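You operate a simulated robot arm through the tools that you are given. There is no shell and no other tool. Be economical: measure what you need, move in short steps, check, and stop when the job is done.

You run a simulated robot arm. Do the job below in one go: nothing can be reset, and whatever is moved stays where it is left.

Task
Blow the dust off both ends of the white radio module, then put it in the done tray.
Fine: two puffs each, with a half turn of the turntable between.
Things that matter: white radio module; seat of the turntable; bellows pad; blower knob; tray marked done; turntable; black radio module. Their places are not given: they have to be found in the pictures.

Only the result counts: the job must be done as asked and must still hold three seconds after the hand-in. Knocking over, shifting, dropping, spilling or breaking anything else fails it.

Robot
A 6-joint arm with a two-finger parallel gripper, fixed in place. Base frame: the origin is at the foot of the arm, x ahead of it, y to its left, z up. Readings come in m, degrees, newtons and seconds.
With the tool pointing down near the work surface it reaches from about 0.22 to 0.66 m from the base axis. Its first joint turns from -66.0 to 66.0 degrees. Payload 2.9 kg.
The TCP is the grasp point between the finger pads, 0.03 m short of the fingertips. In the tool frame z runs along the fingers and y along their closing line. The gripper opens to 0.11 m. The fingers are 0.02 m wide and 0.01 m thick; the gripper's body (0.048 by 0.112 m) begins 0.055 m behind the TCP.
Orientation is that of the tool frame in the base frame, as a unit quaternion [w, x, y, z]. With the fingers straight down and closing along the base's y, the tool's x points along the base's -x, its y along +y and its z along -z.

Tools
- The arm moves only by the tool send_rows. Its argument "moves" is a list of rows, each a list of 7 numbers: the shift along the tool's x, y, z in m, then the turn, a rotation vector about the tool's x, y, z in degrees, then the finger opening in m, from 0 to 0.11. In form: [[tx, ty, tz, wx, wy, wz, fingers], ...]. A call has 1 to 10 rows; each row is the pose to reach, as a shift and turn from the pose commanded when the call began, along the tool's axes at that moment. A row lasts 0.2 s, in which the tool goes at most 0.05 m and 8.6 degrees; a call with a longer step from one row to the next is refused whole, and so is a gripper value outside its range. A pose out of reach is approached as far as the arm can. The call stops where the force on the tool passes 60 N (or 10 N more than at its start, if that is more) or the arm is blocked; 0.2 s more then pass. Each finger travels about 0.108 m/s and halts on what it meets, pressing with about 36 N; the grip force reading is that of the motor and also rises with nothing between the fingers. The clock runs only during rows and for 0.2 s after the last one: add rows that repeat a pose to give the fingers time. The reply holds the time, the measured pose of the TCP, the force on the tool along the base axes, the opening and the grip force, in the units named above and with some noise.
- Cameras (640 x 400 px; columns grow to the right, rows downward): "scene" is fixed at [0.071, 0.4287, 1.3834]; the picture's right is [-0.82, -0.58, 0.00], its down [-0.34, 0.48, -0.81] and it looks along [0.47, -0.66, -0.59] (base axes); focal length 326 px, centre (320, 200). "wrist" rides on the gripper at [-0.036, 0, -0.057] in the tool frame; the picture's right is [0.00, -1.00, 0.00], its down [0.97, 0.00, -0.24] and it looks along [0.24, 0.00, 0.97] (tool axes); focal length 218 px, centre (320, 200).
- camera(camera): a new picture of that camera. No time passes.
- point_at(camera, pixels): for up to 12 pixels [column, row] of the newest picture of that camera ("zoom" is the newest enlarged one), the place [x, y, z] in the base frame of the surface seen there, good to about 0.003 m. No time passes.
- close_up(camera, box): a new picture of the part [left, top, right, bottom] of that camera's present view, enlarged. No time passes.
- job_done(): hands the job in; it is judged then, once.

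Keep the steps short. Do not move on a guess: measure, check each grasp and each placing, and mend mistakes. In all there are 80 turns and 34 pictures (those below and enlarged ones count). Leave the gripper open and the arm clear of the work at the hand-in unless told otherwise, and finish with a single line.

The tools are called after "Emit:" as a command line: name --pt "numbers of a row" for each row, then --argument value for the rest, lists and objects as JSON in quotes. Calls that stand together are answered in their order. send_rows: Moves the arm, as the interface text tells. Its arguments: {"type":"object","properties":{"moves":{"type":"array"}},"required":["moves"]} The other tools are called the same way: camera (camera) takes a picture; point_at (camera, pixels) gives the place of the surface under pixels of a picture; close_up (camera, box) takes an enlarged picture of a part of a camera's view; job_done () hands the job in.

At the start:

```text
t: 0.0
tcp_pos: [0.2715, -0.2953, 1.0197]
tool_rot: [0.0, 0.0, 1.0, 0.0]
contact_force: [0.8, -0.5, -0.4]
width: 0.1099
gripper_force: 0.0
```

scene: 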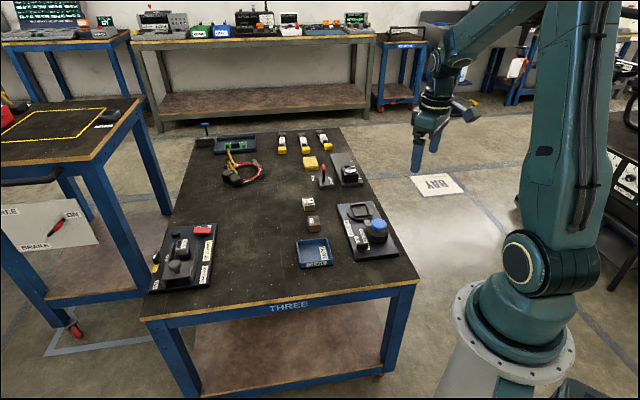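
wrist: 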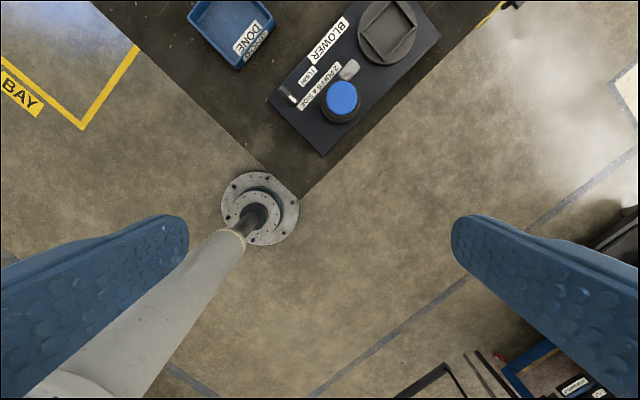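

I see a table with a blower board at about (367,230), a done tray at (312,253), and several small objects. I'll enlarge those areas to identify them.

Emit:
close_up --camera "scene" --box '[280, 180, 420, 270]'

Emit:
close_up --camera "scene" --box '[260, 120, 380, 200]'

Emit:
close_up --camera "scene" --box '[140, 210, 230, 300]'

```text
4.44 times, centred on (350, 225) of scene
```

zoom: 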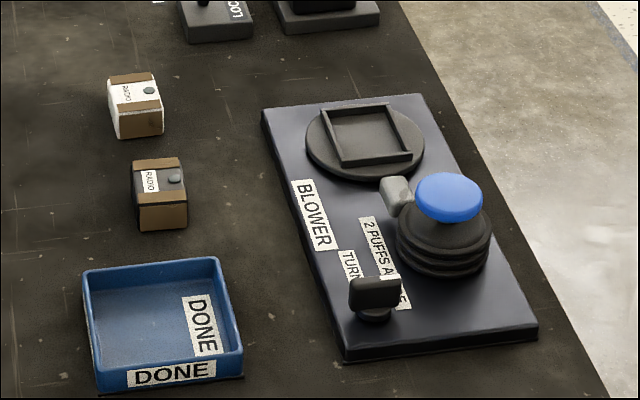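

```text
5.00 times, centred on (320, 160) of scene
```

zoom: 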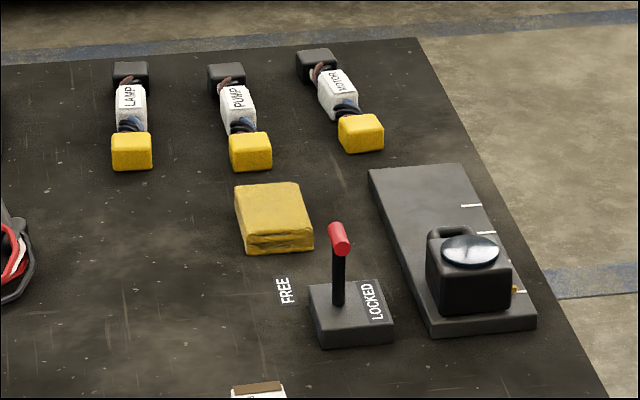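

```text
4.44 times, centred on (185, 255) of scene
```

zoom: 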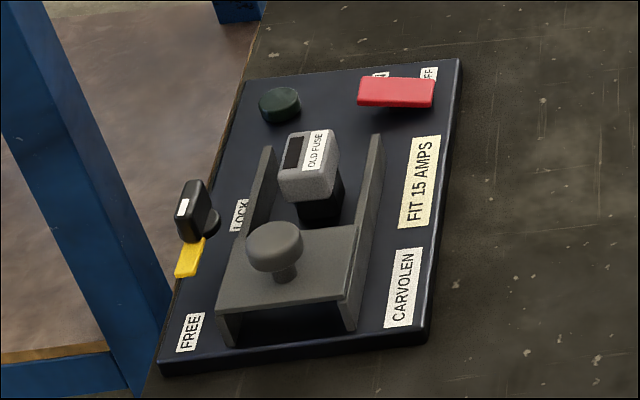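

The white module lies next to the black one. I'll read the blower labels in the wrist view and measure places in the scene view.

Emit:
close_up --camera "wrist" --box '[260, 0, 450, 160]'

Emit:
close_up --camera "scene" --box '[335, 195, 405, 265]'

Emit:
point_at --camera "scene" --pixels '[[308, 199], [309, 207], [315, 220], [314, 228], [361, 210], [378, 223], [361, 245], [312, 250], [367, 221], [345, 215], [380, 211]]'

```text
2.50 times, centred on (355, 80) of wrist
```

zoom: 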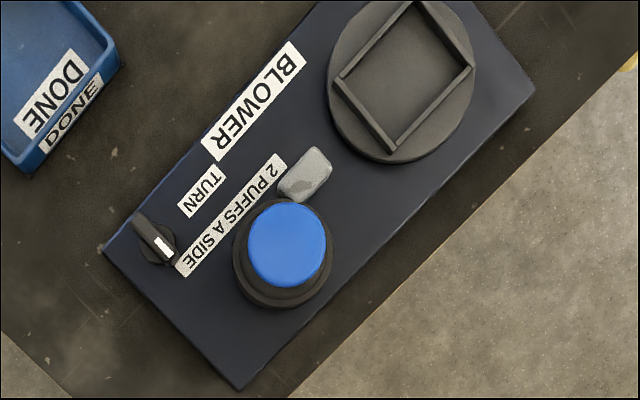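

```text
5.71 times, centred on (370, 230) of scene
```

zoom: 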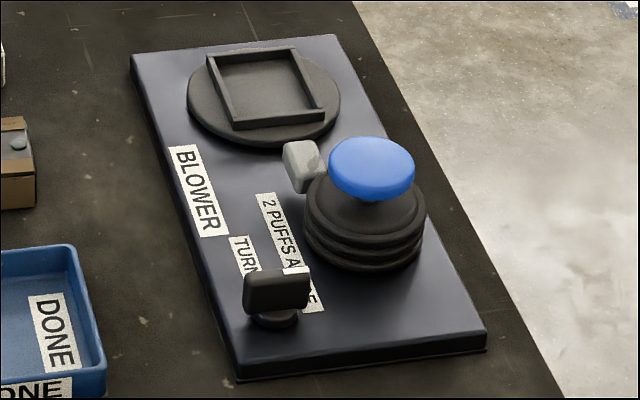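

```text
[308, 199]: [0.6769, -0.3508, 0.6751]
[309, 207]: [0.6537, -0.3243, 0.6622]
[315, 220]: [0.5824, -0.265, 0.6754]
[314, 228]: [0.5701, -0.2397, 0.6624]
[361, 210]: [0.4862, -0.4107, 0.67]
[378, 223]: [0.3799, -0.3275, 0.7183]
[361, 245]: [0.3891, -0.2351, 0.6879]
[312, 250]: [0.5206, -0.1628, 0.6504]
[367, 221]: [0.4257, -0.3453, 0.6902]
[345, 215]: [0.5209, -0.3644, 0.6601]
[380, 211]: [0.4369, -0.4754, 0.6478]
```

White module reads about (0.66,-0.34), a bit far; the board holds turntable, nozzle, bellows and a "TURN" knob. I'll move above the table for a better wrist view.

Emit:
send_rows --pt "-0.045 0 0.01 0 0 0 0.11" --pt "-0.09 0 0.02 0 0 0 0.11" --pt "-0.135 0 0.03 0 0 0 0.11" --pt "-0.18 0 0.04 0 0 0 0.11" --pt "-0.225 0 0.05 0 0 0 0.11" --pt "-0.225 0 0.09 0 0 0 0.11" --pt "-0.225 0 0.09 0 0 0 0.11"

Emit:
camera --camera "wrist"

```text
t: 1.6
tcp_pos: [0.4965, -0.2974, 0.9275]
tool_rot: [0.0, 0.0, 1.0, 0.001]
contact_force: [-0.7, -1.3, 0.1]
width: 0.11
gripper_force: 0.0
```

```text
26 pictures are left
```

wrist: 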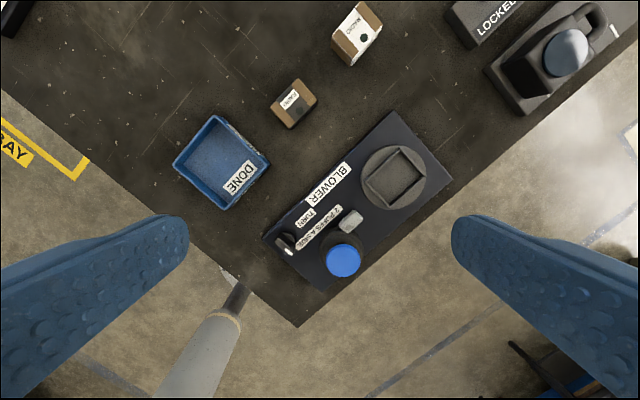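

The wrist view shows everything: white module at (357,33), black at (293,103), turntable at (393,178). I'll enlarge for detail.

Emit:
close_up --camera "wrist" --box '[260, 0, 400, 140]'

Emit:
point_at --camera "wrist" --pixels '[[343, 16], [370, 26], [357, 31], [332, 37], [357, 64], [380, 25], [357, 3], [293, 99], [275, 103], [314, 98], [297, 82], [291, 126]]'

Emit:
close_up --camera "wrist" --box '[250, 100, 460, 300]'

Emit:
point_at --camera "zoom" --pixels '[[425, 235], [396, 150], [361, 260], [431, 327], [479, 208], [290, 510], [310, 390], [110, 455], [95, 440], [130, 475]]'

```text
2.86 times, centred on (330, 70) of wrist
```

zoom: 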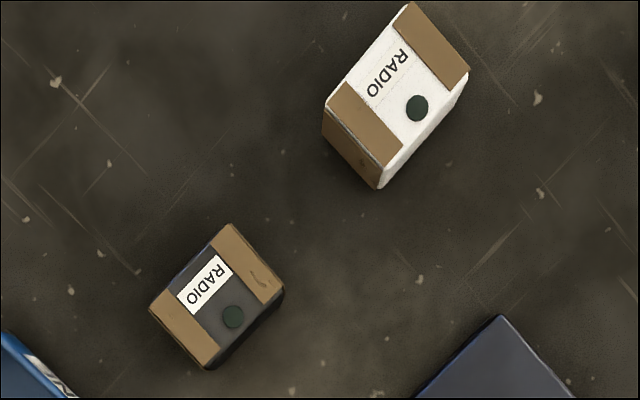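

```text
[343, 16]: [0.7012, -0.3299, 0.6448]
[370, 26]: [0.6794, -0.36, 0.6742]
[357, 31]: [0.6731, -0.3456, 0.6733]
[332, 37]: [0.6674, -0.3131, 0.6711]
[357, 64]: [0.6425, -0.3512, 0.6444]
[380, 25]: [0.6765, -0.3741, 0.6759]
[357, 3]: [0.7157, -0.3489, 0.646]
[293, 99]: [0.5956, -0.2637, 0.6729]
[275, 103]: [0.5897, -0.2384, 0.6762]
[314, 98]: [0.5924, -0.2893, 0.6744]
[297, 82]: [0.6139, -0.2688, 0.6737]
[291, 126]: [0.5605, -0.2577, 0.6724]
```

```text
2.00 times, centred on (355, 200) of wrist
```

zoom: 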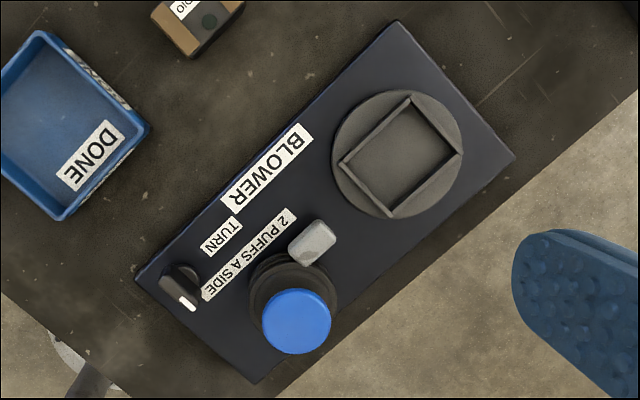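

```text
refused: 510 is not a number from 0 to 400
```

White end-to-end axis runs lower-left to upper-right, same as the seat. I'll measure points on the seat, nozzle, pad and knob in the last enlarged picture.

Emit:
point_at --camera "zoom" --pixels '[[400, 154], [342, 163], [411, 97], [459, 155], [390, 208], [311, 242], [300, 320], [281, 261], [181, 284], [188, 302], [175, 270], [365, 178]]'

Emit:
point_at --camera "wrist" --pixels '[[175, 160], [218, 115], [270, 160], [222, 210], [220, 160], [361, 2], [380, 24], [354, 55], [334, 33]]'

```text
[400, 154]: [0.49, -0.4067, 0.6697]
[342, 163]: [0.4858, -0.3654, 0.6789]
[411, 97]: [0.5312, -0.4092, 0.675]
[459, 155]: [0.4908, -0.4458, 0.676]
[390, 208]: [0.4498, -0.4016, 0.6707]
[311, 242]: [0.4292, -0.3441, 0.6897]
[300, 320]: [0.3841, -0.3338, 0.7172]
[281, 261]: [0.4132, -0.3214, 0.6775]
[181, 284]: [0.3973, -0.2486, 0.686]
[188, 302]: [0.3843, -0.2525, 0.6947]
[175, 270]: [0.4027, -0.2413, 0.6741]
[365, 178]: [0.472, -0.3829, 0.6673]
```

```text
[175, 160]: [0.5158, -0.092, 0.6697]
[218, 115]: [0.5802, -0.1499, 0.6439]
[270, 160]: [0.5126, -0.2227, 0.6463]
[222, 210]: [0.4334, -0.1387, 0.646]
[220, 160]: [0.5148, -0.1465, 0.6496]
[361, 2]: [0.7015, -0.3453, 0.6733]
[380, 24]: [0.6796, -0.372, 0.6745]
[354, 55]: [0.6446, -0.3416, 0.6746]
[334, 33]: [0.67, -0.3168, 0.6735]
```

Measured: white module top centre (0.674,-0.344,0.6745), axis about -41.5°, 45×34 mm; seat centre (0.489,-0.4055), axis -44°, floor 0.668, wall top about 0.678. It's too far for a vertical grasp, so I'll tilt outward along the module's own axis. First I'll turn in yaw by 41.5°.

Emit:
send_rows --pt "-0.017 0.005 0.01 0 0 8.3 0.11" --pt "-0.034 0.011 0.02 0 0 16.6 0.11" --pt "-0.05 0.016 0.03 0 0 24.9 0.11" --pt "-0.067 0.022 0.04 0 0 33.2 0.11" --pt "-0.0835 0.0274 0.0475 0 0 41.5 0.11" --pt "-0.0835 0.0274 0.0475 0 0 41.5 0.11"

```text
t: 3.0
tcp_pos: [0.5793, -0.2673, 0.8795]
tool_rot: [0.0, 0.355, 0.935, 0.0]
contact_force: [0.1, 0.6, -0.4]
width: 0.1102
gripper_force: 0.0
```

Yaw is right. Now tilt 32° outward while moving to a point behind and above the white module.

Emit:
send_rows --pt "-0.014 0.001 0.02 0 -8 0 0.11" --pt "-0.028 0.003 0.04 0 -16 0 0.11" --pt "-0.042 0.004 0.06 0 -24 0 0.11" --pt "-0.0557 0.0053 0.0795 0 -32 0 0.11" --pt "-0.0557 0.0053 0.0795 0 -32 0 0.11"

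Emit:
camera --camera "wrist"

```text
t: 4.2
tcp_pos: [0.626, -0.3006, 0.8009]
tool_rot: [0.259, 0.341, 0.899, -0.097]
contact_force: [-0.5, 0.8, 0.9]
width: 0.1101
gripper_force: 0.1
```

```text
23 pictures are left
```

wrist: 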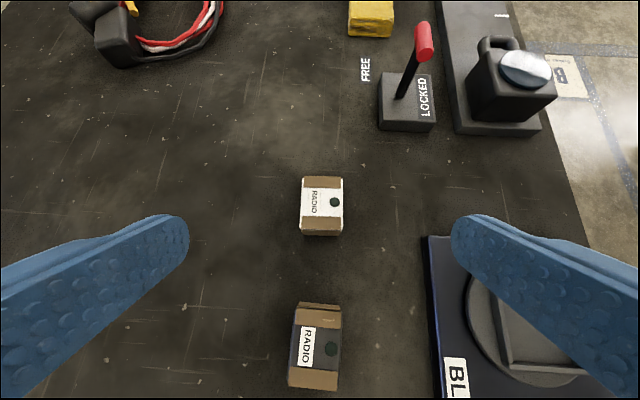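

The white module at (322,205) is between the fingers and square to them. I'll re-measure its top corners from here.

Emit:
point_at --camera "wrist" --pixels '[[303, 178], [340, 178], [343, 220], [301, 219], [322, 200], [310, 180], [335, 180], [310, 217], [335, 217]]'

```text
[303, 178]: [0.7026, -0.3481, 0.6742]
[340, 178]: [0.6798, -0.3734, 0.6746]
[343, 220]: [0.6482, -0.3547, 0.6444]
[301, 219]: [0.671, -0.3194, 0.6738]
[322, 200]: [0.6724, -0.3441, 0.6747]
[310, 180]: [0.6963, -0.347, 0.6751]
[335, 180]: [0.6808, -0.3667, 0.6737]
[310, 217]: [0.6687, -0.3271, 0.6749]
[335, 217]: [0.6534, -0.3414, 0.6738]
```

Centre (0.6745,-0.345), lateral offset about 1 mm. I'll approach along the tool axis in small steps with fingers open.

Emit:
send_rows --pt "0.0136 -0.001 0.03 0 0 0 0.11" --pt "0.0136 -0.001 0.06 0 0 0 0.08" --pt "0.0136 -0.001 0.09 0 0 0 0.08" --pt "0.0136 -0.001 0.11 0 0 0 0.08" --pt "0.0136 -0.001 0.1215 0 0 0 0.08" --pt "0.0136 -0.001 0.1215 0 0 0 0.08"

Emit:
camera --camera "wrist"

```text
t: 5.6
tcp_pos: [0.664, -0.3378, 0.6893]
tool_rot: [0.258, 0.34, 0.899, -0.097]
contact_force: [-0.1, -0.6, -0.8]
width: 0.0799
gripper_force: 0.1
```

```text
22 pictures are left
```

wrist: 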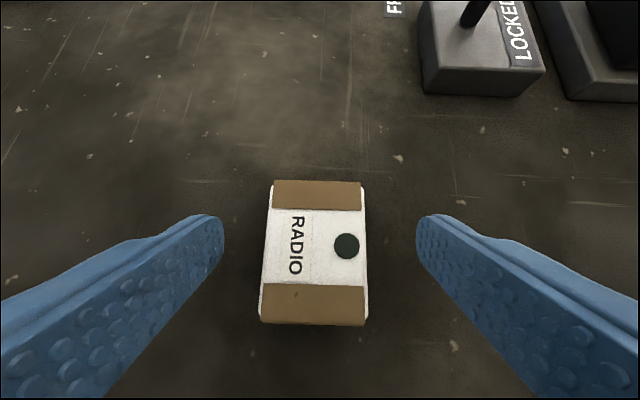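

Fingers straddle the module at the right depth. Close on it.

Emit:
send_rows --pt "0 0 0 0 0 0 0.05" --pt "0 0 0 0 0 0 0.03" --pt "0 0 0 0 0 0 0.02" --pt "0 0 0 0 0 0 0.02"

```text
t: 6.6
tcp_pos: [0.6633, -0.3382, 0.6903]
tool_rot: [0.258, 0.341, 0.899, -0.099]
contact_force: [0.6, 0.2, -0.2]
width: 0.039
gripper_force: 35.6
```

Gripped at 39 mm with 36 N. Lift straight up 0.10 m and look.

Emit:
send_rows --pt "-0.0106 0 -0.017 0 0 0 0.02" --pt "-0.0265 0 -0.0424 0 0 0 0.02" --pt "-0.0424 0 -0.0678 0 0 0 0.02" --pt "-0.053 0 -0.0848 0 0 0 0.02" --pt "-0.053 0 -0.0848 0 0 0 0.02"

Emit:
camera --camera "wrist"

```text
t: 7.8
tcp_pos: [0.6633, -0.3368, 0.7915]
tool_rot: [0.258, 0.34, 0.899, -0.097]
contact_force: [-0.1, -1.1, 0.8]
width: 0.0199
gripper_force: 0.1
```

```text
21 pictures are left
```

wrist: 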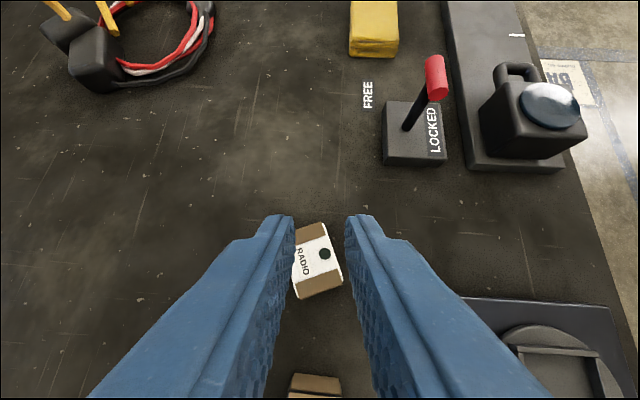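

It slipped: fingers closed to 20 mm and the module still lies on the table, turned a bit. I'll open and enlarge the view to measure it again.

Emit:
send_rows --pt "0 0 0 0 0 0 0.04" --pt "0 0 0 0 0 0 0.08" --pt "0 0 0 0 0 0 0.1" --pt "0 0 0 0 0 0 0.1"

Emit:
close_up --camera "wrist" --box '[240, 190, 400, 290]'

```text
t: 8.8
tcp_pos: [0.6641, -0.3365, 0.7916]
tool_rot: [0.258, 0.34, 0.899, -0.097]
contact_force: [0.5, 0.1, 0.6]
width: 0.1002
gripper_force: 0.0
```

```text
4.00 times, centred on (320, 240) of wrist
```

zoom: 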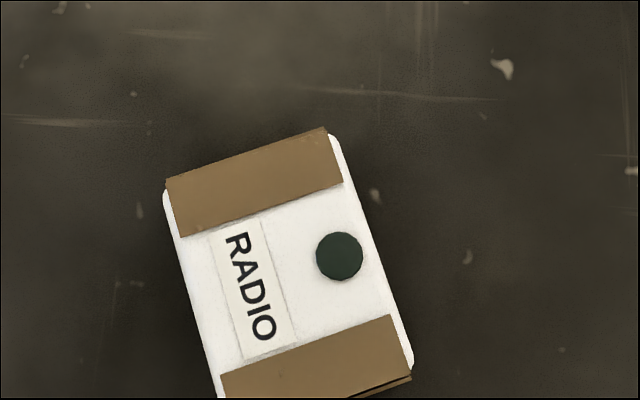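

Emit:
point_at --camera "zoom" --pixels '[[172, 190], [325, 135], [337, 150], [225, 378], [400, 355], [310, 370], [250, 162], [285, 270], [180, 225], [220, 370], [350, 185], [403, 340]]'

Emit:
point_at --camera "wrist" --pixels '[[320, 380], [315, 265], [343, 285], [303, 298]]'

```text
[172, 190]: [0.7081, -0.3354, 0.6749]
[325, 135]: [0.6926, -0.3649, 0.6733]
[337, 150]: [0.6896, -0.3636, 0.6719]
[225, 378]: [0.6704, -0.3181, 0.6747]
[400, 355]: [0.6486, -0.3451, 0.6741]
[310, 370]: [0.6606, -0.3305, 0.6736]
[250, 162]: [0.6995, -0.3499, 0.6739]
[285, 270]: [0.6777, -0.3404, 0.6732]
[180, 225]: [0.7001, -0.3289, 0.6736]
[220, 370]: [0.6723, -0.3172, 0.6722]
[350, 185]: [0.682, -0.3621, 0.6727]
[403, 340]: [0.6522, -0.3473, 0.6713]
```

```text
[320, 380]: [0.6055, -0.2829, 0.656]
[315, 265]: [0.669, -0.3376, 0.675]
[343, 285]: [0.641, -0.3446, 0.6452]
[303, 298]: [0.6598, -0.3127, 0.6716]
```

It's still upright, centre about (0.678,-0.340), axis now about -25.5°. The earlier grip was too shallow. I'll realign (16° yaw, 28° tilt) to go deeper, then set it down closer in and regrasp vertically.

Emit:
send_rows --pt "0.017 -0.002 0.006 -2.7 1.33 -4.62 0.1" --pt "0.033 -0.004 0.012 -5.3 2.67 -9.25 0.1" --pt "0.0491 -0.0063 0.0174 -8.0 4.0 -13.87 0.1" --pt "0.0491 -0.0063 0.0174 -8.0 4.0 -13.87 0.08"

Emit:
camera --camera "wrist"

```text
t: 9.8
tcp_pos: [0.6349, -0.3199, 0.7516]
tool_rot: [0.236, 0.213, 0.947, -0.053]
contact_force: [-0.3, 0.5, 1.6]
width: 0.0799
gripper_force: 0.1
```

```text
19 pictures are left
```

wrist: 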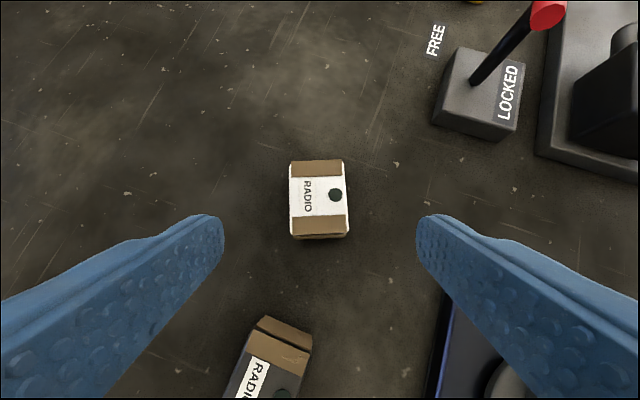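

Aligned and centred (module at cols 290–347). Advance 80 mm along the tool axis and close.

Emit:
send_rows --pt "0 0 0.03 0 0 0 0.07" --pt "0 0 0.05 0 0 0 0.07" --pt "0 0 0.07 0 0 0 0.07" --pt "0 0 0.08 0 0 0 0.07" --pt "0 0 0.08 0 0 0 0.07" --pt "0 0 0.08 0 0 0 0.05" --pt "0 0 0.08 0 0 0 0.03" --pt "0 0 0.08 0 0 0 0.02" --pt "0 0 0.08 0 0 0 0.02"

Emit:
camera --camera "wrist"

```text
t: 11.8
tcp_pos: [0.6653, -0.334, 0.6809]
tool_rot: [0.236, 0.214, 0.947, -0.053]
contact_force: [-0.7, -0.3, 0.5]
width: 0.0393
gripper_force: 35.8
out of reach, approached as far as the arm can: row 4, 5, 6, 7, 8, 9
```

```text
18 pictures are left
```

wrist: 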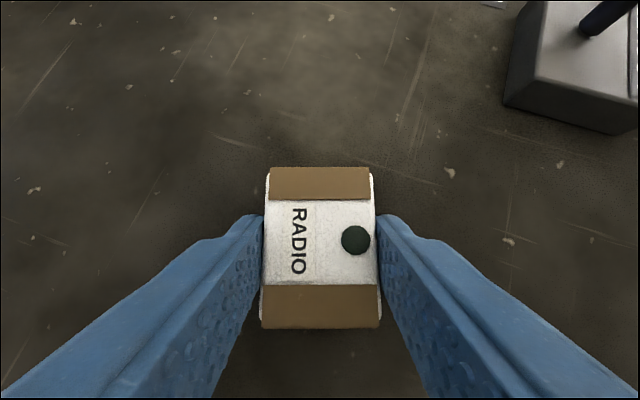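

Reached within 4 mm (reach limit), fingers flat on both sides, 39 mm and 36 N. I'll lift slowly and slightly inward.

Emit:
send_rows --pt "-0.002 0 -0.006 0 0 0 0.02" --pt "-0.006 0 -0.015 0 0 0 0.02" --pt "-0.0114 0 -0.0288 0 0 0 0.02" --pt "-0.0188 0 -0.0464 0 0 0 0.02" --pt "-0.0188 0 -0.0464 0 0 0 0.02"

```text
t: 13.0
tcp_pos: [0.6618, -0.333, 0.7313]
tool_rot: [0.237, 0.213, 0.946, -0.053]
contact_force: [0.4, 0.0, -0.4]
width: 0.0393
gripper_force: 36.1
```

Held. Carry it high to an empty spot near (0.60,-0.06), left of the tray, for regrasping.

Emit:
send_rows --pt "-0.0235 0 -0.0442 0 0 0 0.02" --pt "0.002 0.035 -0.058 0 0 0 0.02" --pt "0.028 0.07 -0.072 0 0 0 0.02" --pt "0.055 0.105 -0.087 0 0 0 0.02" --pt "0.082 0.14 -0.102 0 0 0 0.02" --pt "0.112 0.178 -0.117 0 0 0 0.02" --pt "0.1407 0.2181 -0.1314 0 0 0 0.02" --pt "0.1407 0.2181 -0.1314 0 0 0 0.02"

Emit:
camera --camera "wrist"

```text
refused: row 6 steps farther than a row can; nothing moved
```

```text
17 pictures are left
```

wrist: 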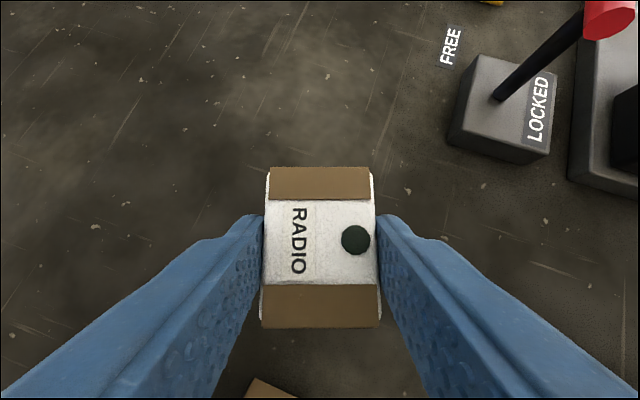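

A row was too long, so nothing moved and the grip still holds. I'll send it again with smaller steps.

Emit:
send_rows --pt "-0.0235 0 -0.0442 0 0 0 0.02" --pt "0.0 0.031 -0.0567 0 0 0 0.02" --pt "0.0235 0.062 -0.0692 0 0 0 0.02" --pt "0.047 0.094 -0.0817 0 0 0 0.02" --pt "0.0705 0.125 -0.094 0 0 0 0.02" --pt "0.094 0.156 -0.1065 0 0 0 0.02" --pt "0.1175 0.187 -0.119 0 0 0 0.02" --pt "0.1407 0.2181 -0.1314 0 0 0 0.02" --pt "0.1407 0.2181 -0.1314 0 0 0 0.02"

Emit:
camera --camera "wrist"

```text
t: 15.0
tcp_pos: [0.5872, -0.0537, 0.7839]
tool_rot: [0.236, 0.214, 0.946, -0.054]
contact_force: [-0.1, 1.1, -0.8]
width: 0.0393
gripper_force: 35.9
```

```text
16 pictures are left
```

wrist: 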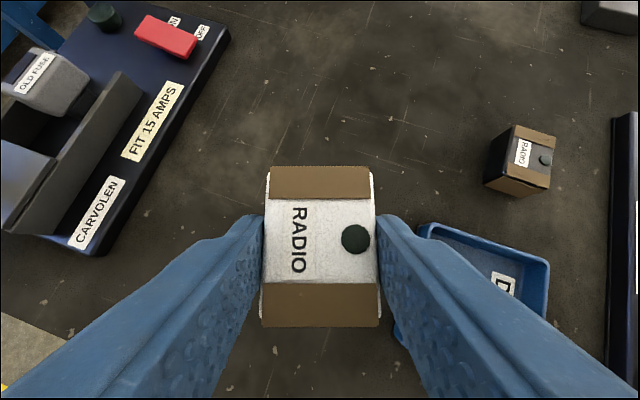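

Spot below is clear; tray is about 5 cm away. Lower 0.1025 m straight down with the same orientation.

Emit:
send_rows --pt "0.0141 0 0.0265 0 0 0 0.02" --pt "0.0281 0 0.053 0 0 0 0.02" --pt "0.0398 0 0.075 0 0 0 0.02" --pt "0.045 0 0.0848 0 0 0 0.02" --pt "0.0479 0 0.0903 0 0 0 0.02" --pt "0.0479 0 0.0903 0 0 0 0.02"

```text
t: 16.4
tcp_pos: [0.5882, -0.0572, 0.6811]
tool_rot: [0.238, 0.214, 0.946, -0.053]
contact_force: [-3.5, -1.4, 15.5]
width: 0.0394
gripper_force: 36.3
```

15 N of contact: it's on the table. Open, then back out along the tool axis.

Emit:
send_rows --pt "0 0 0 0 0 0 0.045" --pt "0 0 0 0 0 0 0.06" --pt "0 0 0 0 0 0 0.07" --pt "0 0 -0.03 0 0 0 0.07" --pt "0 0 -0.07 0 0 0 0.07" --pt "0 0 -0.11 0 0 0 0.07" --pt "0 0 -0.11 0 0 0 0.07"

```text
t: 18.0
tcp_pos: [0.5411, -0.0333, 0.7757]
tool_rot: [0.236, 0.215, 0.946, -0.054]
contact_force: [-0.6, 0.2, 0.4]
width: 0.0701
gripper_force: 0.0
```

Released. Now stand the tool vertical above the module and look.

Emit:
send_rows --pt "-0.017 0 0.003 0 7 0 0.07" --pt "-0.034 0 0.007 0 14 0 0.07" --pt "-0.051 0 0.01 0 21 0 0.07" --pt "-0.0686 -0.001 0.0138 0 28 0 0.07" --pt "-0.0686 -0.001 0.0138 0 28 0 0.07"

Emit:
camera --camera "wrist"

```text
t: 19.2
tcp_pos: [0.6015, -0.0634, 0.7955]
tool_rot: [-0.001, 0.221, 0.975, 0.001]
contact_force: [-0.4, -0.3, -0.7]
width: 0.0703
gripper_force: 0.0
```

```text
15 pictures are left
```

wrist: 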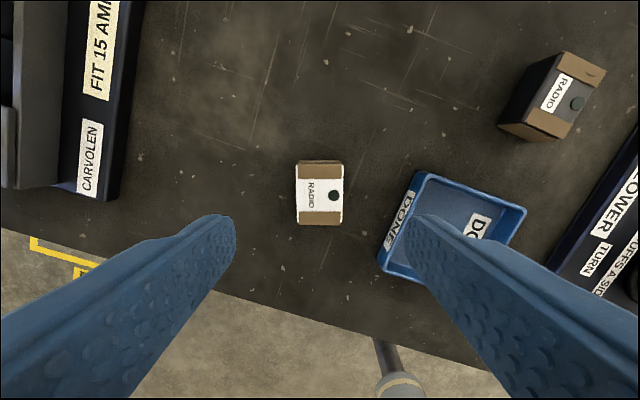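

The module is upright and square at (320,193). Measure its top corners.

Emit:
point_at --camera "wrist" --pixels '[[300, 167], [340, 167], [342, 222], [299, 222], [320, 195], [320, 168], [320, 221]]'

```text
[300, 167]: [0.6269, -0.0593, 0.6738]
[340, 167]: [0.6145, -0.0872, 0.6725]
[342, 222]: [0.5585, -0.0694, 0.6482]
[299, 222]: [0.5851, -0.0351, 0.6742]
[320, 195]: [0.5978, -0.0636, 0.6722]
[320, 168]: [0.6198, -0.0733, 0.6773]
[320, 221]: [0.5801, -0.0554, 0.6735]
```

Centred within 1.5 mm. Descend so the tips are 15 mm below its top, and close.

Emit:
send_rows --pt "0.001 0 0.04 0 0 0 0.07" --pt "0.001 0 0.08 0 0 0 0.07" --pt "0.001 0 0.1 0 0 0 0.07" --pt "0.001 0 0.106 0 0 0 0.07" --pt "0.001 0 0.106 0 0 0 0.05" --pt "0.001 0 0.106 0 0 0 0.03" --pt "0.001 0 0.106 0 0 0 0.02" --pt "0.001 0 0.106 0 0 0 0.02"

```text
t: 21.0
tcp_pos: [0.6012, -0.0632, 0.6885]
tool_rot: [0.0, 0.22, 0.975, 0.001]
contact_force: [0.2, 0.0, 0.0]
width: 0.0392
gripper_force: 36.7
```

Gripped at 39 mm. Lift 0.11 m.

Emit:
send_rows --pt "0 0 -0.01 0 0 0 0.02" --pt "0 0 -0.03 0 0 0 0.02" --pt "0 0 -0.06 0 0 0 0.02" --pt "0 0 -0.09 0 0 0 0.02" --pt "0 0 -0.11 0 0 0 0.02" --pt "0 0 -0.11 0 0 0 0.02"

Emit:
camera --camera "wrist"

```text
t: 22.4
tcp_pos: [0.6008, -0.0617, 0.7992]
tool_rot: [-0.001, 0.221, 0.975, 0.0]
contact_force: [-0.1, 0.4, -1.0]
width: 0.039
gripper_force: 36.2
```

```text
14 pictures are left
```

wrist: 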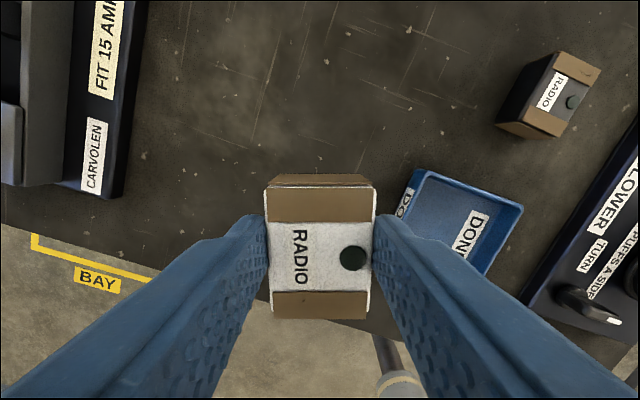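

Held and lifting well. Carry to above the seat centre with an extra 18.5° yaw.

Emit:
send_rows --pt "-0.006 -0.045 0 0 0 2.3 0.02" --pt "-0.012 -0.09 0 0 0 4.6 0.02" --pt "-0.018 -0.135 0 0 0 6.9 0.02" --pt "-0.024 -0.18 0 0 0 9.2 0.02" --pt "-0.03 -0.225 0 0 0 11.5 0.02" --pt "-0.036 -0.27 0 0 0 13.8 0.02" --pt "-0.042 -0.315 0 0 0 16.2 0.02" --pt "-0.0475 -0.3583 0 0 0 18.5 0.02" --pt "-0.0475 -0.3583 0 0 0 18.5 0.02"

Emit:
camera --camera "wrist"

```text
t: 24.4
tcp_pos: [0.4894, -0.4047, 0.8007]
tool_rot: [0.0, 0.375, 0.927, 0.001]
contact_force: [0.7, -0.5, -1.1]
width: 0.039
gripper_force: 35.9
```

```text
13 pictures are left
```

wrist: 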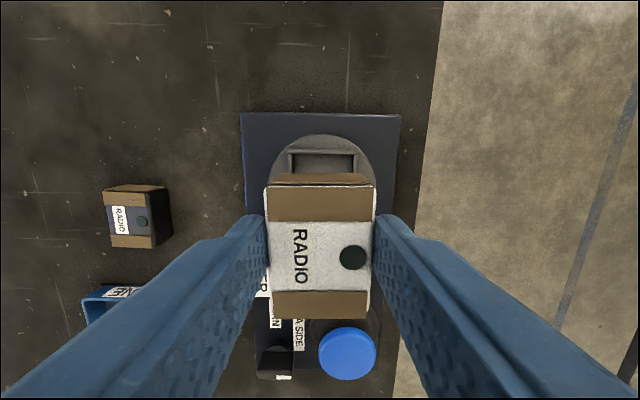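

The board is square to the tool. I'll measure the visible far wall of the seat for fine lateral alignment.

Emit:
close_up --camera "wrist" --box '[260, 120, 380, 195]'

Emit:
point_at --camera "wrist" --pixels '[[290, 152], [355, 152], [290, 165], [355, 165], [322, 152], [322, 165], [325, 176], [270, 190], [373, 188], [273, 312], [370, 312]]'

```text
5.33 times, centred on (320, 158) of wrist
```

zoom: 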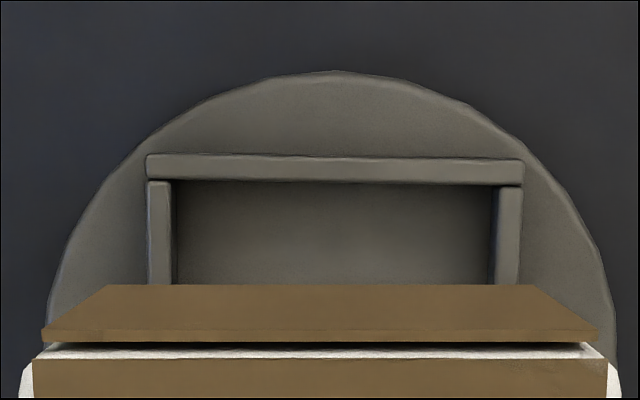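

```text
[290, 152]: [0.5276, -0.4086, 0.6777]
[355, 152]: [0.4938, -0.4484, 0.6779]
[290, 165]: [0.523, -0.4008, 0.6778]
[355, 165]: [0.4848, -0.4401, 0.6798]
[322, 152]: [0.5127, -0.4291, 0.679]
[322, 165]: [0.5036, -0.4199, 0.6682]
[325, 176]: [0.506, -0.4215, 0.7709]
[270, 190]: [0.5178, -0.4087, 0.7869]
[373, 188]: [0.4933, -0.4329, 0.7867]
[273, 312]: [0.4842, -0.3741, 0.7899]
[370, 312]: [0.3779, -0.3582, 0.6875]
```

The seat sits about 2 mm to the right and 2 mm ahead of the module; clearance is around 5 mm per side. I'll shift and lower to just above the floor.

Emit:
send_rows --pt "-0.002 -0.002 0.02 0 0 0 0.02" --pt "-0.002 -0.002 0.045 0 0 0 0.02" --pt "-0.002 -0.002 0.065 0 0 0 0.02" --pt "-0.002 -0.002 0.077 0 0 0 0.02" --pt "-0.002 -0.002 0.083 0 0 0 0.02" --pt "-0.002 -0.002 0.087 0 0 0 0.02" --pt "-0.002 -0.002 0.087 0 0 0 0.02"

Emit:
camera --camera "wrist"

```text
t: 26.0
tcp_pos: [0.4893, -0.4104, 0.7126]
tool_rot: [0.0, 0.375, 0.927, 0.0]
contact_force: [-0.2, 0.5, -0.6]
width: 0.039
gripper_force: 36.3
```

```text
11 pictures are left
```

wrist: 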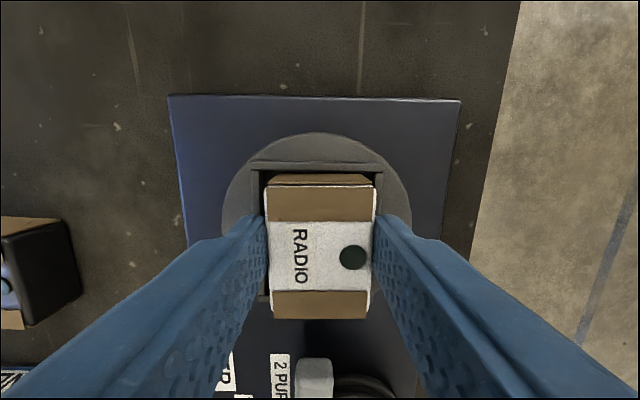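

The module is between the seat walls (wall bars visible at (265,170) and (378,170)). Lower 3 mm more until contact.

Emit:
send_rows --pt "0 0 0.0015 0 0 0 0.02" --pt "0 0 0.003 0 0 0 0.02" --pt "0 0 0.003 0 0 0 0.02"

```text
t: 26.8
tcp_pos: [0.4888, -0.4094, 0.7116]
tool_rot: [0.001, 0.375, 0.927, -0.001]
contact_force: [-7.3, 3.3, 23.5]
width: 0.0391
gripper_force: 35.9
```

Floor contact at the expected height (0.7116). Open and rise.

Emit:
send_rows --pt "0 0 0 0 0 0 0.045" --pt "0 0 0 0 0 0 0.06" --pt "0 0 0 0 0 0 0.065" --pt "0 0 -0.03 0 0 0 0.065" --pt "0 0 -0.07 0 0 0 0.065" --pt "0 0 -0.11 0 0 0 0.065" --pt "0 0 -0.11 0 0 0 0.065"

Emit:
close_up --camera "wrist" --box '[220, 100, 420, 400]'

```text
t: 28.4
tcp_pos: [0.4879, -0.4092, 0.8195]
tool_rot: [0.0, 0.374, 0.927, 0.001]
contact_force: [-0.1, 0.2, -0.4]
width: 0.065
gripper_force: 0.1
```

```text
1.33 times, centred on (320, 250) of wrist
```

zoom: 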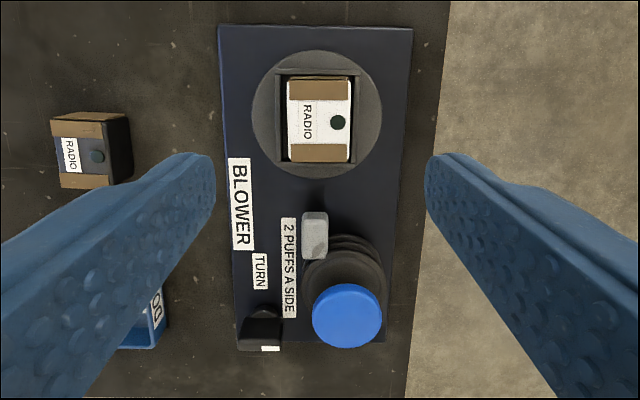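

The module is seated. Now measure the pad centre and knob in this picture.

Emit:
point_at --camera "zoom" --pixels '[[347, 315], [347, 286], [347, 345], [313, 315], [381, 315], [262, 325], [243, 325], [281, 325], [262, 319], [270, 348], [315, 225]]'

```text
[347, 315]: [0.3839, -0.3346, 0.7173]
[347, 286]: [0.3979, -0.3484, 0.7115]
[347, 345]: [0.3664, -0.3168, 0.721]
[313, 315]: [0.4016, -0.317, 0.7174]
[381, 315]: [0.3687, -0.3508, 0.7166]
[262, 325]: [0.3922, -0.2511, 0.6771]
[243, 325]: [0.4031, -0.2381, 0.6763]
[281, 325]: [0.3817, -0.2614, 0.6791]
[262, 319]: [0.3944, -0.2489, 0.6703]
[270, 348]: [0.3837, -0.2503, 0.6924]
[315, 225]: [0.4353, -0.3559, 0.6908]
```

Pad centre (0.384,-0.334), top 0.718. Close the fingers and move above it.

Emit:
send_rows --pt "0.04 -0.006 0.0 0 0 0 0.03" --pt "0.08 -0.012 0.0 0 0 0 0.0" --pt "0.12 -0.018 0.0 0 0 0 0.0" --pt "0.127 -0.0181 0.03 0 0 0 0.0" --pt "0.127 -0.0181 0.0495 0 0 0 0.0" --pt "0.127 -0.0181 0.0495 0 0 0 0.0"

Emit:
close_up --camera "scene" --box '[320, 180, 420, 260]'

```text
t: 29.8
tcp_pos: [0.3856, -0.3342, 0.7708]
tool_rot: [0.0, 0.375, 0.927, 0.0]
contact_force: [0.3, 0.4, 0.5]
width: 0.0
gripper_force: 36.2
```

```text
5.00 times, centred on (370, 220) of scene
```

zoom: 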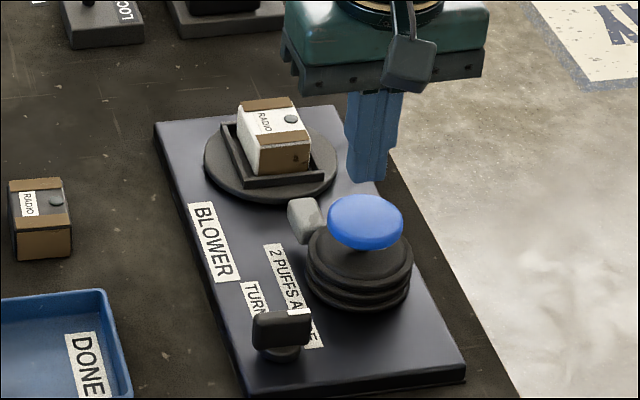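

Fingers hang above the pad; the module sits well. First press: go down gently to tip 0.706 and read the force.

Emit:
send_rows --pt "0 0 0.02 0 0 0 0" --pt "0 0 0.027 0 0 0 0" --pt "0 0 0.031 0 0 0 0" --pt "0 0 0.035 0 0 0 0"

```text
t: 30.8
tcp_pos: [0.3846, -0.3341, 0.7365]
tool_rot: [0.0, 0.375, 0.927, 0.0]
contact_force: [0.7, 1.6, 4.8]
width: 0.0
gripper_force: 35.5
```

Only 5 N at about 12 mm. Press on another 10 mm.

Emit:
send_rows --pt "0 0 0.004 0 0 0 0" --pt "0 0 0.008 0 0 0 0" --pt "0 0 0.011 0 0 0 0"

Emit:
close_up --camera "scene" --box '[320, 180, 420, 260]'

```text
t: 31.6
tcp_pos: [0.385, -0.3336, 0.7302]
tool_rot: [-0.001, 0.374, 0.927, 0.001]
contact_force: [-10.7, 8.6, 31.8]
width: 0.0001
gripper_force: 35.5
stopped in row 3: the force on the tool passed its limit (the readings are from after the stop); the commanded pose is now the measured one
```

```text
5.00 times, centred on (370, 220) of scene
```

zoom: 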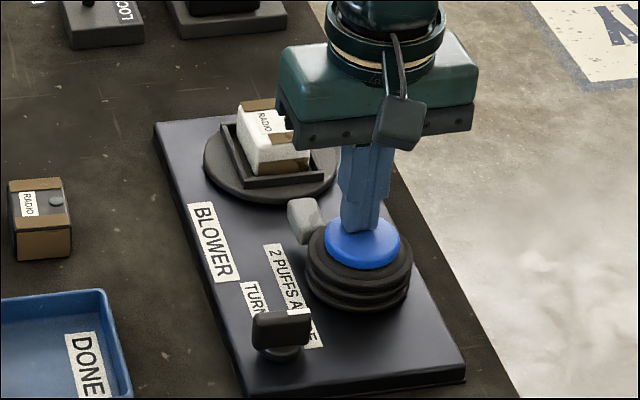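

The bellows bottomed at TCP z 0.730, and the module's near end has turned white — puff one worked. Release fully and press once more to 0.731.

Emit:
send_rows --pt "0 0 -0.02 0 0 0 0" --pt "0 0 -0.04 0 0 0 0" --pt "0 0 -0.04 0 0 0 0" --pt "0 0 -0.04 0 0 0 0"

Emit:
send_rows --pt "0 0 0.02 0 0 0 0" --pt "0 0 0.03 0 0 0 0" --pt "0 0 0.035 0 0 0 0" --pt "0 0 0.039 0 0 0 0" --pt "0 0 0.041 0 0 0 0" --pt "0 0 0.041 0 0 0 0"

Emit:
send_rows --pt "0 0 -0.02 0 0 0 0" --pt "0 0 -0.04 0 0 0 0" --pt "0 0 -0.08 0 0 0 0" --pt "0 0 -0.08 0 0 0 0"

```text
t: 32.6
tcp_pos: [0.3851, -0.3354, 0.7693]
tool_rot: [0.0, 0.375, 0.927, 0.0]
contact_force: [1.0, -0.5, -0.5]
width: 0.0
gripper_force: 35.7
```

```text
t: 34.0
tcp_pos: [0.3867, -0.3347, 0.7301]
tool_rot: [-0.001, 0.374, 0.927, 0.0]
contact_force: [-15.6, 11.4, 45.9]
width: 0.0003
gripper_force: 36.3
```

```text
t: 35.0
tcp_pos: [0.3841, -0.3324, 0.8067]
tool_rot: [0.0, 0.374, 0.927, 0.0]
contact_force: [-0.8, 0.1, -0.1]
width: 0.0
gripper_force: 35.9
```

Two full presses are done on this end. Next is the knob: move so the camera is right above it and open the fingers.

Emit:
send_rows --pt "0.03 0.022 -0.013 0 0 0 0.02" --pt "0.06 0.044 -0.026 0 0 0 0.04" --pt "0.0883 0.0655 -0.04 0 0 0 0.06" --pt "0.0883 0.0655 -0.04 0 0 0 0.06"

Emit:
close_up --camera "wrist" --box '[240, 20, 440, 240]'

```text
t: 36.0
tcp_pos: [0.3668, -0.2242, 0.8467]
tool_rot: [-0.001, 0.375, 0.927, 0.0]
contact_force: [-0.7, -0.9, -0.1]
width: 0.0598
gripper_force: 0.0
```

```text
1.82 times, centred on (340, 130) of wrist
```

zoom: 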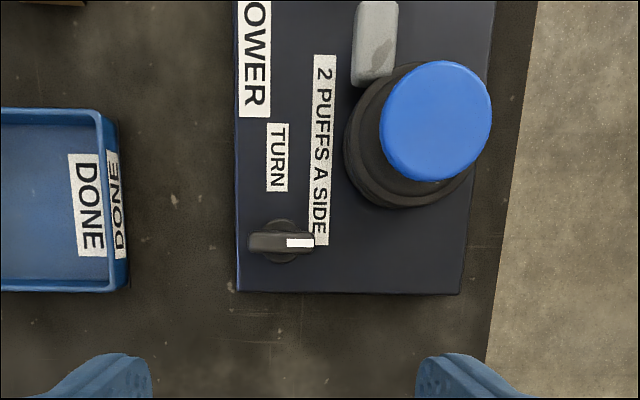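

Now it's clear: the knob is a fin lying along tool y, its mark pointing right (towards -y of the tool). Measure it.

Emit:
point_at --camera "zoom" --pixels '[[253, 242], [282, 242], [310, 242], [282, 237], [282, 247], [300, 242], [282, 260], [282, 224], [220, 242]]'

```text
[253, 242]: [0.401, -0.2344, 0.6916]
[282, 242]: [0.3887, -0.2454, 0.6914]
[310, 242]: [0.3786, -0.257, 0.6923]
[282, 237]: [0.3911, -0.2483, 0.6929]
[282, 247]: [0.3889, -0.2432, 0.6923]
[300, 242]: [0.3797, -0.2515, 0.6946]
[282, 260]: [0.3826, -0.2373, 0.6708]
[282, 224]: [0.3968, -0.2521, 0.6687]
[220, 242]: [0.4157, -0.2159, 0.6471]
```

Fin centre (0.3898,-0.2455), top 0.6925, base disc top 0.670. I need the fingers closing across it, so I'll turn the tool -90° about its axis, above the knob.

Emit:
send_rows --pt "-0.01 0 0.01 0 0 -8.5 0.05" --pt "-0.02 0 0.02 0 0 -17 0.05" --pt "-0.0313 0.0007 0.03 0 0 -25.5 0.05" --pt "-0.0313 0.0007 0.04 0 0 -34 0.05" --pt "-0.0313 0.0007 0.05 0 0 -42.5 0.05" --pt "-0.0313 0.0007 0.06 0 0 -51 0.05" --pt "-0.0313 0.0007 0.07 0 0 -59.5 0.05" --pt "-0.0313 0.0007 0.075 0 0 -68 0.05" --pt "-0.0313 0.0007 0.08 0 0 -76.5 0.05" --pt "-0.0313 0.0007 0.08 0 0 -85 0.05"

Emit:
send_rows --pt "0 0 0 0 0 -5 0.05" --pt "0 0 0 0 0 -5 0.05"

Emit:
camera --camera "wrist"

```text
t: 38.2
tcp_pos: [0.3911, -0.2481, 0.767]
tool_rot: [-0.001, -0.352, 0.936, 0.001]
contact_force: [0.8, -0.1, 0.1]
width: 0.0503
gripper_force: 0.2
```

```text
t: 38.8
tcp_pos: [0.3896, -0.249, 0.7681]
tool_rot: [0.0, -0.392, 0.92, 0.0]
contact_force: [-1.0, 0.0, -0.7]
width: 0.05
gripper_force: 0.0
```

```text
6 pictures are left
```

wrist: 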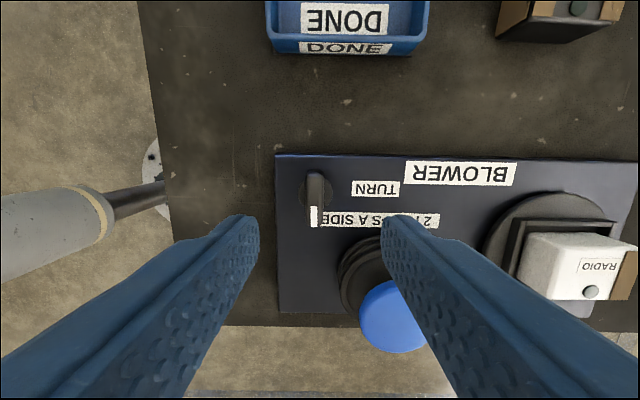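

The fin is at col 316, rows 172–226: I'm about 2.5 mm off in both directions, matching the reading. Correct, descend until the tips are just above the disc, and close.

Emit:
send_rows --pt "-0.0025 0.0024 0.02 0 0 0 0.05" --pt "-0.0025 0.0024 0.04 0 0 0 0.05" --pt "-0.0025 0.0024 0.056 0 0 0 0.05" --pt "-0.0025 0.0024 0.0625 0 0 0 0.05" --pt "-0.0025 0.0024 0.0625 0 0 0 0.03" --pt "-0.0025 0.0024 0.0625 0 0 0 0.01" --pt "-0.0025 0.0024 0.0625 0 0 0 0.0" --pt "-0.0025 0.0024 0.0625 0 0 0 0.0"

```text
t: 40.6
tcp_pos: [0.3893, -0.2429, 0.7049]
tool_rot: [-0.003, -0.391, 0.921, 0.002]
contact_force: [-8.0, 10.7, 1.5]
width: 0.0119
gripper_force: 36.0
```

Fin gripped (12 mm) with a 13 N side load toward tool +y; I'll shift 1.5 mm that way to relieve it.

Emit:
send_rows --pt "0 0.0015 0 0 0 0 0.0" --pt "0 0.0015 0 0 0 0 0.0"

```text
t: 41.2
tcp_pos: [0.3891, -0.2426, 0.7052]
tool_rot: [-0.001, -0.39, 0.921, 0.0]
contact_force: [-2.9, 2.7, 0.9]
width: 0.012
gripper_force: 36.1
```

Load is down to 4 N. Turn 25° clockwise as a test.

Emit:
send_rows --pt "0 0 0 0 0 8 0.0" --pt "0 0 0 0 0 16 0.0" --pt "0 0 0 0 0 24 0.0" --pt "0 0 0 0 0 24 0.0"

Emit:
close_up --camera "scene" --box '[320, 180, 420, 260]'

```text
t: 42.2
tcp_pos: [0.3886, -0.2436, 0.705]
tool_rot: [0.001, -0.19, 0.982, 0.0]
contact_force: [4.1, 0.3, 0.4]
width: 0.0117
gripper_force: 36.1
```

```text
5.00 times, centred on (370, 220) of scene
```

zoom: 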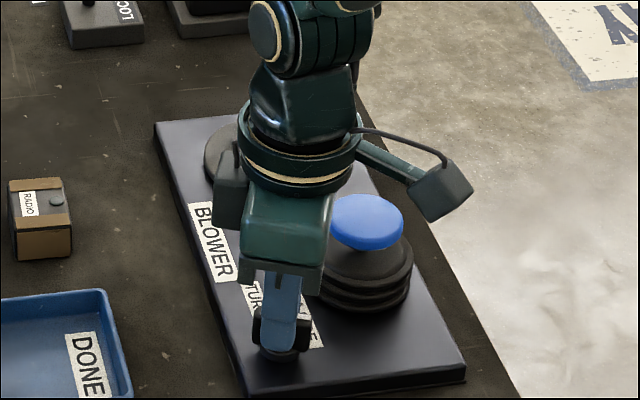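

The knob follows freely, though the arm hides the turntable. Continue: 80° more, then 76°, reading the pose after each.

Emit:
send_rows --pt "0 0 0 0 0 8 0.0" --pt "0 0 0 0 0 16 0.0" --pt "0 0 0 0 0 24 0.0" --pt "0 0 0 0 0 32 0.0" --pt "0 0 0 0 0 40 0.0" --pt "0 0 0 0 0 48 0.0" --pt "0 0 0 0 0 56 0.0" --pt "0 0 0 0 0 64 0.0" --pt "0 0 0 0 0 72 0.0" --pt "0 0 0 0 0 80 0.0"

```text
t: 44.4
tcp_pos: [0.3894, -0.2451, 0.7059]
tool_rot: [-0.002, 0.487, 0.873, -0.001]
contact_force: [2.2, -19.9, 0.1]
width: 0.012
gripper_force: 36.1
```

Turning well; 20 N side load toward -y from slight eccentricity. I'll ease 1.5 mm that way and turn the remaining 76°.

Emit:
send_rows --pt "-0.0013 -0.0008 0 0 0 4 0.0" --pt "-0.0013 -0.0008 0 0 0 12 0.0" --pt "-0.0013 -0.0008 0 0 0 20 0.0" --pt "-0.0013 -0.0008 0 0 0 28.4 0.0" --pt "-0.0013 -0.0008 0 0 0 36.8 0.0" --pt "-0.0013 -0.0008 0 0 0 45.2 0.0" --pt "-0.0013 -0.0008 0 0 0 53.6 0.0" --pt "-0.0013 -0.0008 0 0 0 62 0.0" --pt "-0.0013 -0.0008 0 0 0 70.4 0.0" --pt "-0.0013 -0.0008 0 0 0 76 0.0"

```text
t: 46.6
tcp_pos: [0.3874, -0.2437, 0.7046]
tool_rot: [-0.002, 0.921, 0.39, -0.001]
contact_force: [-22.5, -1.3, 19.9]
width: 0.0121
gripper_force: 35.9
```

Exactly 180° from the start by the pose. Open and rise straight up, then look.

Emit:
send_rows --pt "0 0 0 0 0 0 0.02" --pt "0 0 0 0 0 0 0.04" --pt "0 0 0 0 0 0 0.05" --pt "0 0 -0.04 0 0 0 0.05" --pt "0 0 -0.08 0 0 0 0.05" --pt "0 0 -0.12 0 0 0 0.05" --pt "0 0 -0.12 0 0 0 0.05"

Emit:
camera --camera "wrist"

```text
t: 48.2
tcp_pos: [0.3887, -0.2447, 0.8254]
tool_rot: [-0.001, 0.921, 0.39, 0.0]
contact_force: [-0.2, -0.2, -0.7]
width: 0.05
gripper_force: 0.0
```

```text
4 pictures are left
```

wrist: 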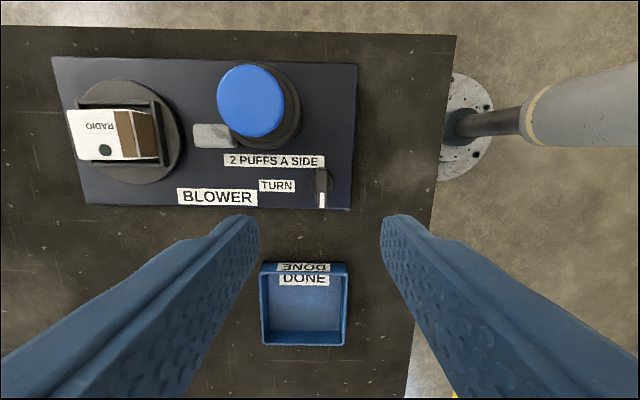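

The knob's mark has flipped, and the seat has made its half turn: the brown end now faces the nozzle. Move over the pad, turning the tool back -90° and closing the fingers.

Emit:
send_rows --pt "-0.017 0.015 0 0 0 -8.5 0.02" --pt "-0.034 0.03 0 0 0 -17 0.0" --pt "-0.05 0.044 0 0 0 -25.5 0.0" --pt "-0.0674 0.0588 0 0 0 -34 0.0" --pt "-0.0674 0.0588 0 0 0 -42.5 0.0" --pt "-0.0674 0.0588 0 0 0 -51 0.0" --pt "-0.0674 0.0588 0 0 0 -59.5 0.0" --pt "-0.0674 0.0588 0 0 0 -68 0.0" --pt "-0.0674 0.0588 0 0 0 -76.5 0.0" --pt "-0.0674 0.0588 0 0 0 -85 0.0"

Emit:
send_rows --pt "0 0 0.025 0 0 -5 0.0" --pt "0 0 0.05 0 0 -5 0.0" --pt "0 0 0.05 0 0 -5 0.0"

```text
t: 50.4
tcp_pos: [0.3855, -0.3342, 0.8257]
tool_rot: [-0.001, 0.414, 0.91, 0.0]
contact_force: [-0.1, -0.1, 0.5]
width: 0.0
gripper_force: 36.1
```

```text
t: 51.2
tcp_pos: [0.3855, -0.3333, 0.7738]
tool_rot: [0.0, 0.374, 0.927, 0.0]
contact_force: [0.1, -0.2, 0.4]
width: 0.0
gripper_force: 36.0
```

Over the pad. Press to TCP z 0.730, release, press again, release.

Emit:
send_rows --pt "0 0 0.02 0 0 0 0" --pt "0 0 0.032 0 0 0 0" --pt "0 0 0.039 0 0 0 0" --pt "0 0 0.044 0 0 0 0" --pt "0 0 0.0465 0 0 0 0" --pt "0 0 0.0465 0 0 0 0"

```text
t: 52.6
tcp_pos: [0.3851, -0.3338, 0.7299]
tool_rot: [0.0, 0.375, 0.927, 0.0]
contact_force: [-8.6, 12.6, 41.4]
width: 0.0
gripper_force: 36.2
```

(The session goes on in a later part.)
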